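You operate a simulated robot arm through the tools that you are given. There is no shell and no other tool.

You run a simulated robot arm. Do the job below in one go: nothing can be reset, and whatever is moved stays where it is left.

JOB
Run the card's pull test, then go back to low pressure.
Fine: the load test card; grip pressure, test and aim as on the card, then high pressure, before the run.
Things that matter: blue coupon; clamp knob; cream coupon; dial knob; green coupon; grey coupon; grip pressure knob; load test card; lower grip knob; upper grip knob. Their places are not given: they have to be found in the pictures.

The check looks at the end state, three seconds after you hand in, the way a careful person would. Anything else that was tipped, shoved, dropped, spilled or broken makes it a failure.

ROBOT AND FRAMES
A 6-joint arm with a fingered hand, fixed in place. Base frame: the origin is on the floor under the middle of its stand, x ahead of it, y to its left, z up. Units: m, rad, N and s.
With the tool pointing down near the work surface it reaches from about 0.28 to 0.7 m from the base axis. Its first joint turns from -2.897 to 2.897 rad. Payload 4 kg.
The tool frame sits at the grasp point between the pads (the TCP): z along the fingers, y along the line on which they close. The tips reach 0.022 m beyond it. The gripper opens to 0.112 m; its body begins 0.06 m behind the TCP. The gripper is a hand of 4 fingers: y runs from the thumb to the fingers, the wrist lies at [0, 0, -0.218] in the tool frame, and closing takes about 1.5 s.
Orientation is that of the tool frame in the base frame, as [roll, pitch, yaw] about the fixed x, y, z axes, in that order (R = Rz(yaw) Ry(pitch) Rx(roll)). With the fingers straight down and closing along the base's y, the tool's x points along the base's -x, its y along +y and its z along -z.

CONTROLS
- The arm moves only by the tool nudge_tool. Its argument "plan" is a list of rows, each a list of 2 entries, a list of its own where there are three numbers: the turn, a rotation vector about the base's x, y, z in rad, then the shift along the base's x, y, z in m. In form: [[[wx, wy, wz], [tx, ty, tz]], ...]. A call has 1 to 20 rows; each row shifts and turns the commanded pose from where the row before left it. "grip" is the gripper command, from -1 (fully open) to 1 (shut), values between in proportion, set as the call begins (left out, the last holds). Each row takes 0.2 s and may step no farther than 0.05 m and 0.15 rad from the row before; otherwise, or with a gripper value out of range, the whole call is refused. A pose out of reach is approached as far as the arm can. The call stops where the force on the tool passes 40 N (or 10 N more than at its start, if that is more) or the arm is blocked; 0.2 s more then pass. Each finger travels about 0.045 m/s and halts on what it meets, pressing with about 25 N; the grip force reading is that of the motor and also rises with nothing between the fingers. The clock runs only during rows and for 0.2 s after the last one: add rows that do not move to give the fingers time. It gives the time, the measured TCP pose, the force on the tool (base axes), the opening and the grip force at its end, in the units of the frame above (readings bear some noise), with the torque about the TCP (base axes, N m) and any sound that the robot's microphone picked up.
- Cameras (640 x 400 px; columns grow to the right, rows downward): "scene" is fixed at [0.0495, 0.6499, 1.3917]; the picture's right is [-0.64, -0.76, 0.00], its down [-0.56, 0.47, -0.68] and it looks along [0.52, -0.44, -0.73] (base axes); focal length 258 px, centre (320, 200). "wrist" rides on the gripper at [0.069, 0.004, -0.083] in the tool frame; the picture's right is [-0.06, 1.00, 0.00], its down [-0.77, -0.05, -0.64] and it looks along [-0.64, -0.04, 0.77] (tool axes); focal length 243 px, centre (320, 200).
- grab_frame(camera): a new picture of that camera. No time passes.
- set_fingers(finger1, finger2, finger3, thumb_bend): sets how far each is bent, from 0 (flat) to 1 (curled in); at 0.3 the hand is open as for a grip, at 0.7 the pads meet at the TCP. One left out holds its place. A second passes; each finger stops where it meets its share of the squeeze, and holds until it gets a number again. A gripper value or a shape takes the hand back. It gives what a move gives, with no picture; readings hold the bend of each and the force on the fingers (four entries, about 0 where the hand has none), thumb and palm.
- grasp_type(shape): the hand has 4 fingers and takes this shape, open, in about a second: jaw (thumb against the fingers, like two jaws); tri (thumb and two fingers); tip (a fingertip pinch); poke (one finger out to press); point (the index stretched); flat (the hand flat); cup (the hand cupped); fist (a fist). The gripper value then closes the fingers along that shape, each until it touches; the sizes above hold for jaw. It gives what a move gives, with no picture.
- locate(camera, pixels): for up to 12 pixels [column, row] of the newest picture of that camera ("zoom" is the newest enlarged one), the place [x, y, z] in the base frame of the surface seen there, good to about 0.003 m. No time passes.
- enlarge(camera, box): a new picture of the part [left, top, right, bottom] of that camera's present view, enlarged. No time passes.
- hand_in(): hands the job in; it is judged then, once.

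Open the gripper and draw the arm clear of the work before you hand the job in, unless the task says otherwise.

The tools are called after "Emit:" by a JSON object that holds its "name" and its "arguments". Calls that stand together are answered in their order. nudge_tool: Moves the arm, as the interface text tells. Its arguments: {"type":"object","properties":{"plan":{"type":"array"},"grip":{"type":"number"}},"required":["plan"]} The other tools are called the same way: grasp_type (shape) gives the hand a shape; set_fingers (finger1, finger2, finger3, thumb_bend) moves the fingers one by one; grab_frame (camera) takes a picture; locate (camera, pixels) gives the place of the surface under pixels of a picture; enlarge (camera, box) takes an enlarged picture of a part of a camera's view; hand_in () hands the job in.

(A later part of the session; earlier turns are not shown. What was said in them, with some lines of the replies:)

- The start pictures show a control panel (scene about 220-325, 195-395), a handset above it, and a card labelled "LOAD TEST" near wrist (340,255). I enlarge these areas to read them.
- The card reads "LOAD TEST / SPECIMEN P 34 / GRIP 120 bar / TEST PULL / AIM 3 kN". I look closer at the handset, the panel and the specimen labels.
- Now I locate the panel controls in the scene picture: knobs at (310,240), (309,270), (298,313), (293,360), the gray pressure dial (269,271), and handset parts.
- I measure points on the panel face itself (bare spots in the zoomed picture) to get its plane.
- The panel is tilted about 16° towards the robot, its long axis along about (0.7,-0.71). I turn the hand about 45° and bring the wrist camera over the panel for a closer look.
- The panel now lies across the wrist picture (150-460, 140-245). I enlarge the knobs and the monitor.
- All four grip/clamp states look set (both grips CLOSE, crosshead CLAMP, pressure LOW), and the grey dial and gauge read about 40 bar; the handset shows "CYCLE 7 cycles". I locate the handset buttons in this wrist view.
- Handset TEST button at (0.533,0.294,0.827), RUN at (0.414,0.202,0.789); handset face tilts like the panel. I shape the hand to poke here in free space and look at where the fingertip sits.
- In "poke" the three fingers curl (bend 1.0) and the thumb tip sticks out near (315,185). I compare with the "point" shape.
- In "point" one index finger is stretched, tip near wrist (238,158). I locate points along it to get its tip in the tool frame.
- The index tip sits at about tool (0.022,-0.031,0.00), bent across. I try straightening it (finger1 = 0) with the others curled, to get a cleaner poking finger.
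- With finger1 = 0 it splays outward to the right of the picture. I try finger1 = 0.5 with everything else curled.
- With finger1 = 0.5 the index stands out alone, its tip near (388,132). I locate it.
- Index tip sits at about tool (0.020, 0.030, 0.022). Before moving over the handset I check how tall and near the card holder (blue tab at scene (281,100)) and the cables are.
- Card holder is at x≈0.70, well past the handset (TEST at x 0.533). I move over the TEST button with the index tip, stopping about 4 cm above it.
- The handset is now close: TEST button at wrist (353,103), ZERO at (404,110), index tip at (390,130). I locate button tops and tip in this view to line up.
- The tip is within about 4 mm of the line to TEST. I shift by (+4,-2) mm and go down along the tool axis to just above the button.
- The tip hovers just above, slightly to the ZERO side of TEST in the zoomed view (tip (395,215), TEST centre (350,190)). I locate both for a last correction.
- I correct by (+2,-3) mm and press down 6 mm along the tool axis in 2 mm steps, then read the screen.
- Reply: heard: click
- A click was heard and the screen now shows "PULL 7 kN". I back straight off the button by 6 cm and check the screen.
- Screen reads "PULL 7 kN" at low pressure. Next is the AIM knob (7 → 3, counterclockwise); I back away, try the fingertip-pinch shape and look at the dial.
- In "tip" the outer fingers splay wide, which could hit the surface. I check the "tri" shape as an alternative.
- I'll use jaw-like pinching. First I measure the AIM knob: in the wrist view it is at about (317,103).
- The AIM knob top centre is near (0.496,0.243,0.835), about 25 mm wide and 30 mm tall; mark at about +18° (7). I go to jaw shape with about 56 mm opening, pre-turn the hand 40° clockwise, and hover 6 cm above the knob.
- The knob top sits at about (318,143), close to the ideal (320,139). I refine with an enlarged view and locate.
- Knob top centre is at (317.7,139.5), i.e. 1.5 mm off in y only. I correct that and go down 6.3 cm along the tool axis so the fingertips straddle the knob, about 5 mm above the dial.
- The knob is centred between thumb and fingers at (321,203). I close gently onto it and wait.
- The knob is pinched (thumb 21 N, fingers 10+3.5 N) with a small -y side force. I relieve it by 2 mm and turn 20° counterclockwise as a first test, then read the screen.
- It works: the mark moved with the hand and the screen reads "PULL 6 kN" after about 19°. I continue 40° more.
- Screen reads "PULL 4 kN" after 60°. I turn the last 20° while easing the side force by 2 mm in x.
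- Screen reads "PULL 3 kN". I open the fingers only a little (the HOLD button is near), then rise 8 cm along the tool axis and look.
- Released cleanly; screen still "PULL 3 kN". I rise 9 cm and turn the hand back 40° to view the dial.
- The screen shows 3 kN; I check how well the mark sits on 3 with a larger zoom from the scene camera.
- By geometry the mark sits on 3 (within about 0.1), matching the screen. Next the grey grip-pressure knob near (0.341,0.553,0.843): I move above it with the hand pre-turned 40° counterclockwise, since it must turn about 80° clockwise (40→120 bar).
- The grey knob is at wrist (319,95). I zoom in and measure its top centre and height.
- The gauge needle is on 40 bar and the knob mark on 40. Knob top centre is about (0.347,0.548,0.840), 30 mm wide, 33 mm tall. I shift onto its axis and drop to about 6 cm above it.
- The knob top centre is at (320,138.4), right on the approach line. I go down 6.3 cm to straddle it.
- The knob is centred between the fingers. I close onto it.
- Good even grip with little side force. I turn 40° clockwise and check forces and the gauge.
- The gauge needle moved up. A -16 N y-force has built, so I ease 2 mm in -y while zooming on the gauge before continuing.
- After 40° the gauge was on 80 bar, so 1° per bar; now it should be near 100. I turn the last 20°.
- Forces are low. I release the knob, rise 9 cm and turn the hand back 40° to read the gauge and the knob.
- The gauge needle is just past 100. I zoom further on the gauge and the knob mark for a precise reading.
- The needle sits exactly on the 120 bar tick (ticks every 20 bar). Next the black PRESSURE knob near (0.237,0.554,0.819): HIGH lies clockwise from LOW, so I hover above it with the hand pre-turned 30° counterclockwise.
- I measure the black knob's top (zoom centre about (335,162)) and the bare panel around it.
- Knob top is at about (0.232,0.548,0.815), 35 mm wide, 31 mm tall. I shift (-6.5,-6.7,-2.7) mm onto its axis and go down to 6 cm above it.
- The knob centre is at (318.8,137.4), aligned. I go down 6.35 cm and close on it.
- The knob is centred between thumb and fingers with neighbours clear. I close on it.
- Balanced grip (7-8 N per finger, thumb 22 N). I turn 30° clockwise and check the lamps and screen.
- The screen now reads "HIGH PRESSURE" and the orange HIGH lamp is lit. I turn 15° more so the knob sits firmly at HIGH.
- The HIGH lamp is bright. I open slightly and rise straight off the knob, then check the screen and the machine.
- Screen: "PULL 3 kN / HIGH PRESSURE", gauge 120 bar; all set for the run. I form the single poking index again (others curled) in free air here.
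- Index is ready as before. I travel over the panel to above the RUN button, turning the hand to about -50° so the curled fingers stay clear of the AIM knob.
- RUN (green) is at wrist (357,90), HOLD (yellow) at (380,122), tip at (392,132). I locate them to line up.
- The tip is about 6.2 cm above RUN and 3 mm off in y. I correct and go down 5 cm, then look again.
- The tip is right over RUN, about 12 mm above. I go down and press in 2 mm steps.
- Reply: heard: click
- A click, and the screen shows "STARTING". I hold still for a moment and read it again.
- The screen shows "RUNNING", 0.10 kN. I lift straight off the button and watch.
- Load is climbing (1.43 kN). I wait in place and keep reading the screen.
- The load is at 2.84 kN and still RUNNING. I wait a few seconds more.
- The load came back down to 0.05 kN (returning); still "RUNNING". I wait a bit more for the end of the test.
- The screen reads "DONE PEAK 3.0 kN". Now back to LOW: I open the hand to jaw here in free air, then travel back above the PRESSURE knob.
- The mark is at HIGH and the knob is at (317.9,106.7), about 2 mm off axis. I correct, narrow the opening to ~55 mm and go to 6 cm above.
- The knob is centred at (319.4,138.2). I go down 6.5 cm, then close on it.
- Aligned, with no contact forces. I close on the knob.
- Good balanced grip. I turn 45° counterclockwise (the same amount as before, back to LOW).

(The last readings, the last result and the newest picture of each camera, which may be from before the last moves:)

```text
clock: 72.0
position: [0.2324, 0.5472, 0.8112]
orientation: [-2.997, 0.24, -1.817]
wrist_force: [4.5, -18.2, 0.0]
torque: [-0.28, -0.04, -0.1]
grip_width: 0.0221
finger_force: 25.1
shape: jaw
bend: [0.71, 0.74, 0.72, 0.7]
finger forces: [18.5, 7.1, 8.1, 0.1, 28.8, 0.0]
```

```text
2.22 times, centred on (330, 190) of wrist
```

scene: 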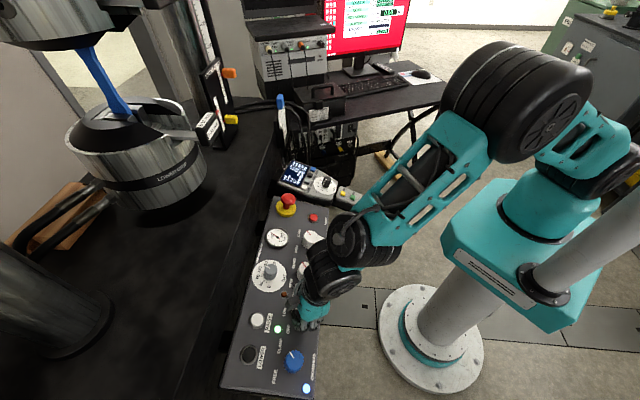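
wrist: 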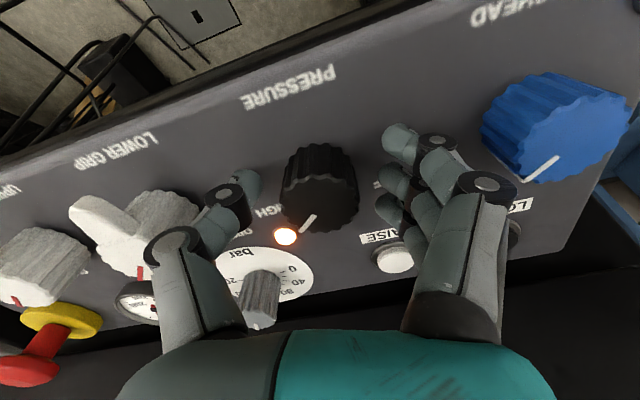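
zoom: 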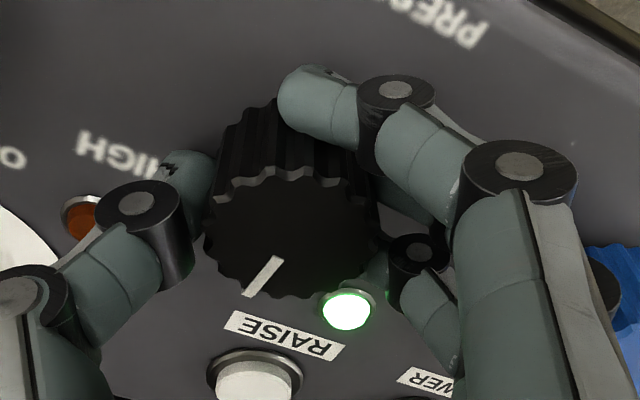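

"LOW PRESSURE" is back and the green LOW lamp is lit. I open the fingers and rise straight off the knob.

Emit:
{"name": "nudge_tool", "arguments": {"plan": [[[0, 0, 0], [0, 0, 0]], [[0, 0, 0], [0, 0, 0]], [[0, 0, 0], [0, 0, 0]], [[0, 0, 0], [0, 0, 0]]], "grip": 0.0}}

Emit:
{"name": "nudge_tool", "arguments": {"plan": [[[0, 0, 0], [-0.0039, -0.0039, 0.0192]], [[0, 0, 0], [-0.0059, -0.0059, 0.0288]], [[0, 0, 0], [-0.0078, -0.0078, 0.0384]], [[0, 0, 0], [-0.0078, -0.0078, 0.0384]], [[0, 0, 0], [0, 0, 0]]]}}

Emit:
{"name": "grab_frame", "arguments": {"camera": "wrist"}}

Emit:
{"name": "enlarge", "arguments": {"camera": "wrist", "box": [230, 50, 410, 170]}}

Emit:
{"name": "enlarge", "arguments": {"camera": "scene", "box": [270, 150, 350, 220]}}

```text
clock: 73.0
position: [0.2314, 0.5479, 0.8104]
orientation: [-2.996, 0.243, -1.815]
wrist_force: [0.4, 0.5, -0.7]
torque: [0.0, -0.02, -0.02]
grip_width: 0.0554
finger_force: 0.1
shape: jaw
bend: [0.73, 0.73, 0.73, 0.7]
finger forces: [0.1, 0.0, 0.0, 0.0, 0.0, 0.0]
```

```text
clock: 74.2
position: [0.2072, 0.5217, 0.9339]
orientation: [-2.998, 0.242, -1.819]
wrist_force: [-0.2, 1.1, 0.1]
torque: [-0.01, 0.02, -0.04]
grip_width: 0.0552
finger_force: 0.2
shape: jaw
bend: [0.73, 0.73, 0.73, 0.7]
finger forces: [0.0, 0.1, 0.1, 0.0, 0.0, 0.0]
```

```text
taken
```

wrist: 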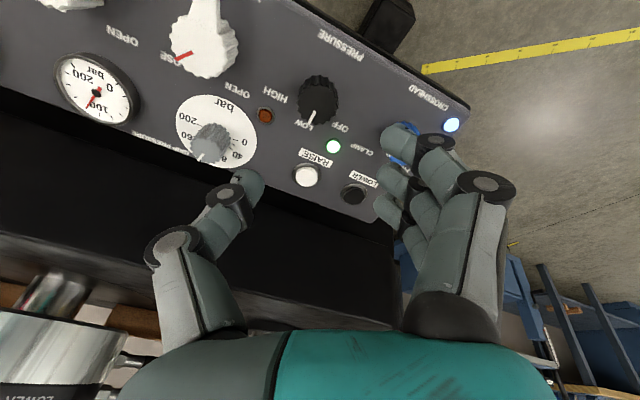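

```text
3.33 times, centred on (320, 110) of wrist
```

zoom: 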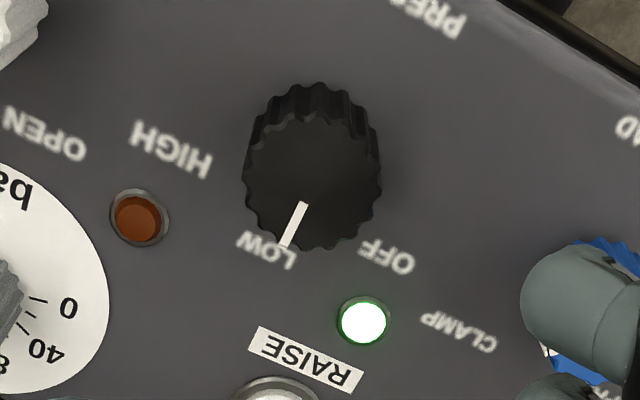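

```text
5.71 times, centred on (310, 185) of scene
```

zoom: 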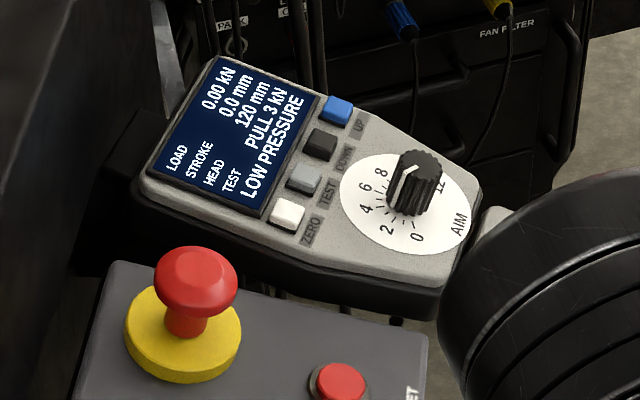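

The mark points to LOW, the green lamp is lit and the screen shows "LOW PRESSURE". I open the hand fully and draw the arm up and away, then check the whole scene.

Emit:
{"name": "nudge_tool", "arguments": {"plan": [[[0, 0, 0], [-0.005, -0.005, 0.04]], [[0, 0, 0], [0, 0, 0.045]], [[0, 0, 0], [0, 0, 0.045]], [[0, 0, 0], [0, 0, 0.045]], [[0.0204, 0.0204, -0.1006], [0.02, -0.042, 0]], [[0.0204, 0.0204, -0.1006], [0.02, -0.042, 0]], [[0.0204, 0.0204, -0.1006], [0.02, -0.042, 0]], [[0.0204, 0.0204, -0.1006], [0.02, -0.042, 0]], [[0.0204, 0.0204, -0.1006], [0.02, -0.042, 0]], [[0, 0, 0], [0.02, -0.042, 0]], [[0, 0, 0], [0.02, -0.042, 0]], [[0, 0, 0], [0, 0, 0]]], "grip": -1}}

Emit:
{"name": "grab_frame", "arguments": {"camera": "scene"}}

Emit:
{"name": "grab_frame", "arguments": {"camera": "wrist"}}

Emit:
{"name": "enlarge", "arguments": {"camera": "scene", "box": [210, 180, 350, 400]}}

Emit:
{"name": "enlarge", "arguments": {"camera": "scene", "box": [270, 140, 400, 220]}}

```text
clock: 76.8
position: [0.3417, 0.2242, 1.1108]
orientation: [-3.139, 0.279, -2.354]
wrist_force: [-0.7, -0.2, 0.8]
torque: [0.02, 0.02, 0.02]
grip_width: 0.1118
finger_force: 0.0
shape: jaw
bend: [0.3, 0.3, 0.3, 0.3]
finger forces: [0.0, 0.0, 0.1, 0.1, 0.0, 0.0]
```

```text
taken
```

scene: 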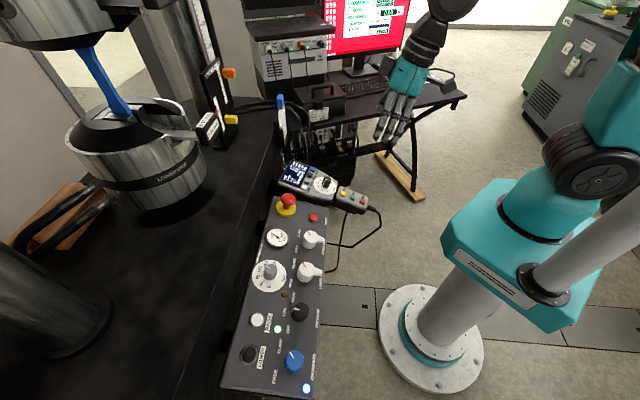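

```text
taken
```

wrist: 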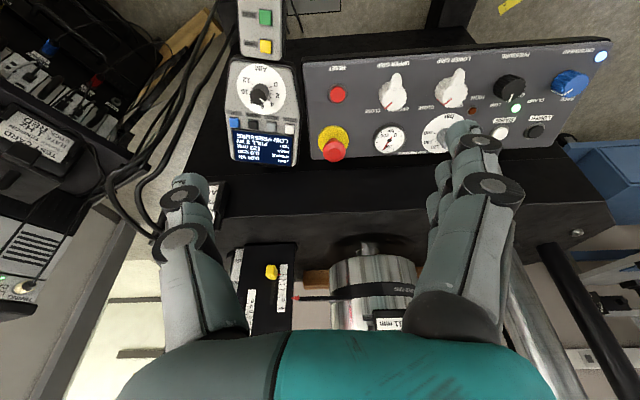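

```text
1.82 times, centred on (280, 290) of scene
```

zoom: 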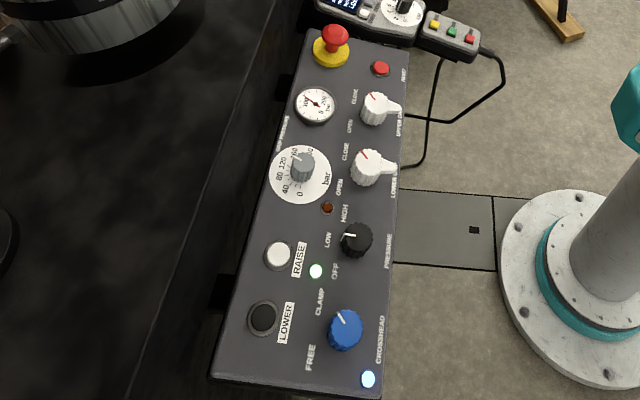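

```text
4.92 times, centred on (335, 180) of scene
```

zoom: 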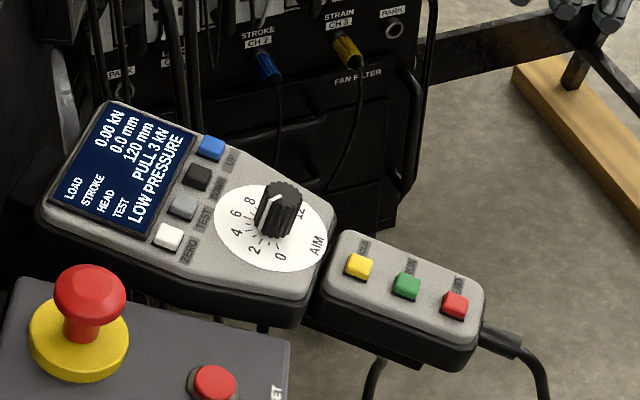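

Everything checks out: the test finished with "DONE PEAK 3.0 kN", the screen now shows "PULL 3 kN / LOW PRESSURE", and the gauge reads 120 bar. The grips and clamp are unchanged, the coupon is intact, and the arm is clear with the hand open. I hand the job in.

Emit:
{"name": "hand_in", "arguments": {}}

```text
The job is handed in.
```

I ran the card's pull test, and the machine is back at low pressure. The screen read "DONE PEAK 3.0 kN" at the end of the run and now reads "PULL 3 kN / LOW PRESSURE" with 0.00 kN load.

- **Grip pressure:** I turned the dial from about 40 bar to 120 bar. The gauge needle sits on the 120 tick.
- **Test and aim:** I switched the test from CYCLE to PULL and turned the aim from 7 to 3 kN. The screen showed both.
- **Pressure:** I set it to HIGH before pressing RUN, and back to LOW after the test finished. The green LOW lamp is lit.
- **Left alone:** Both grips are still at CLOSE, the crosshead is still at CLAMP, and the blue coupon is still in the grips with no visible damage. I moved nothing else.

I did not confirm that the blue coupon is the card's specimen P 34, because no label on it was readable from the cameras. I tested the one already clamped in the machine.

The hand is open and the arm is clear of the work.
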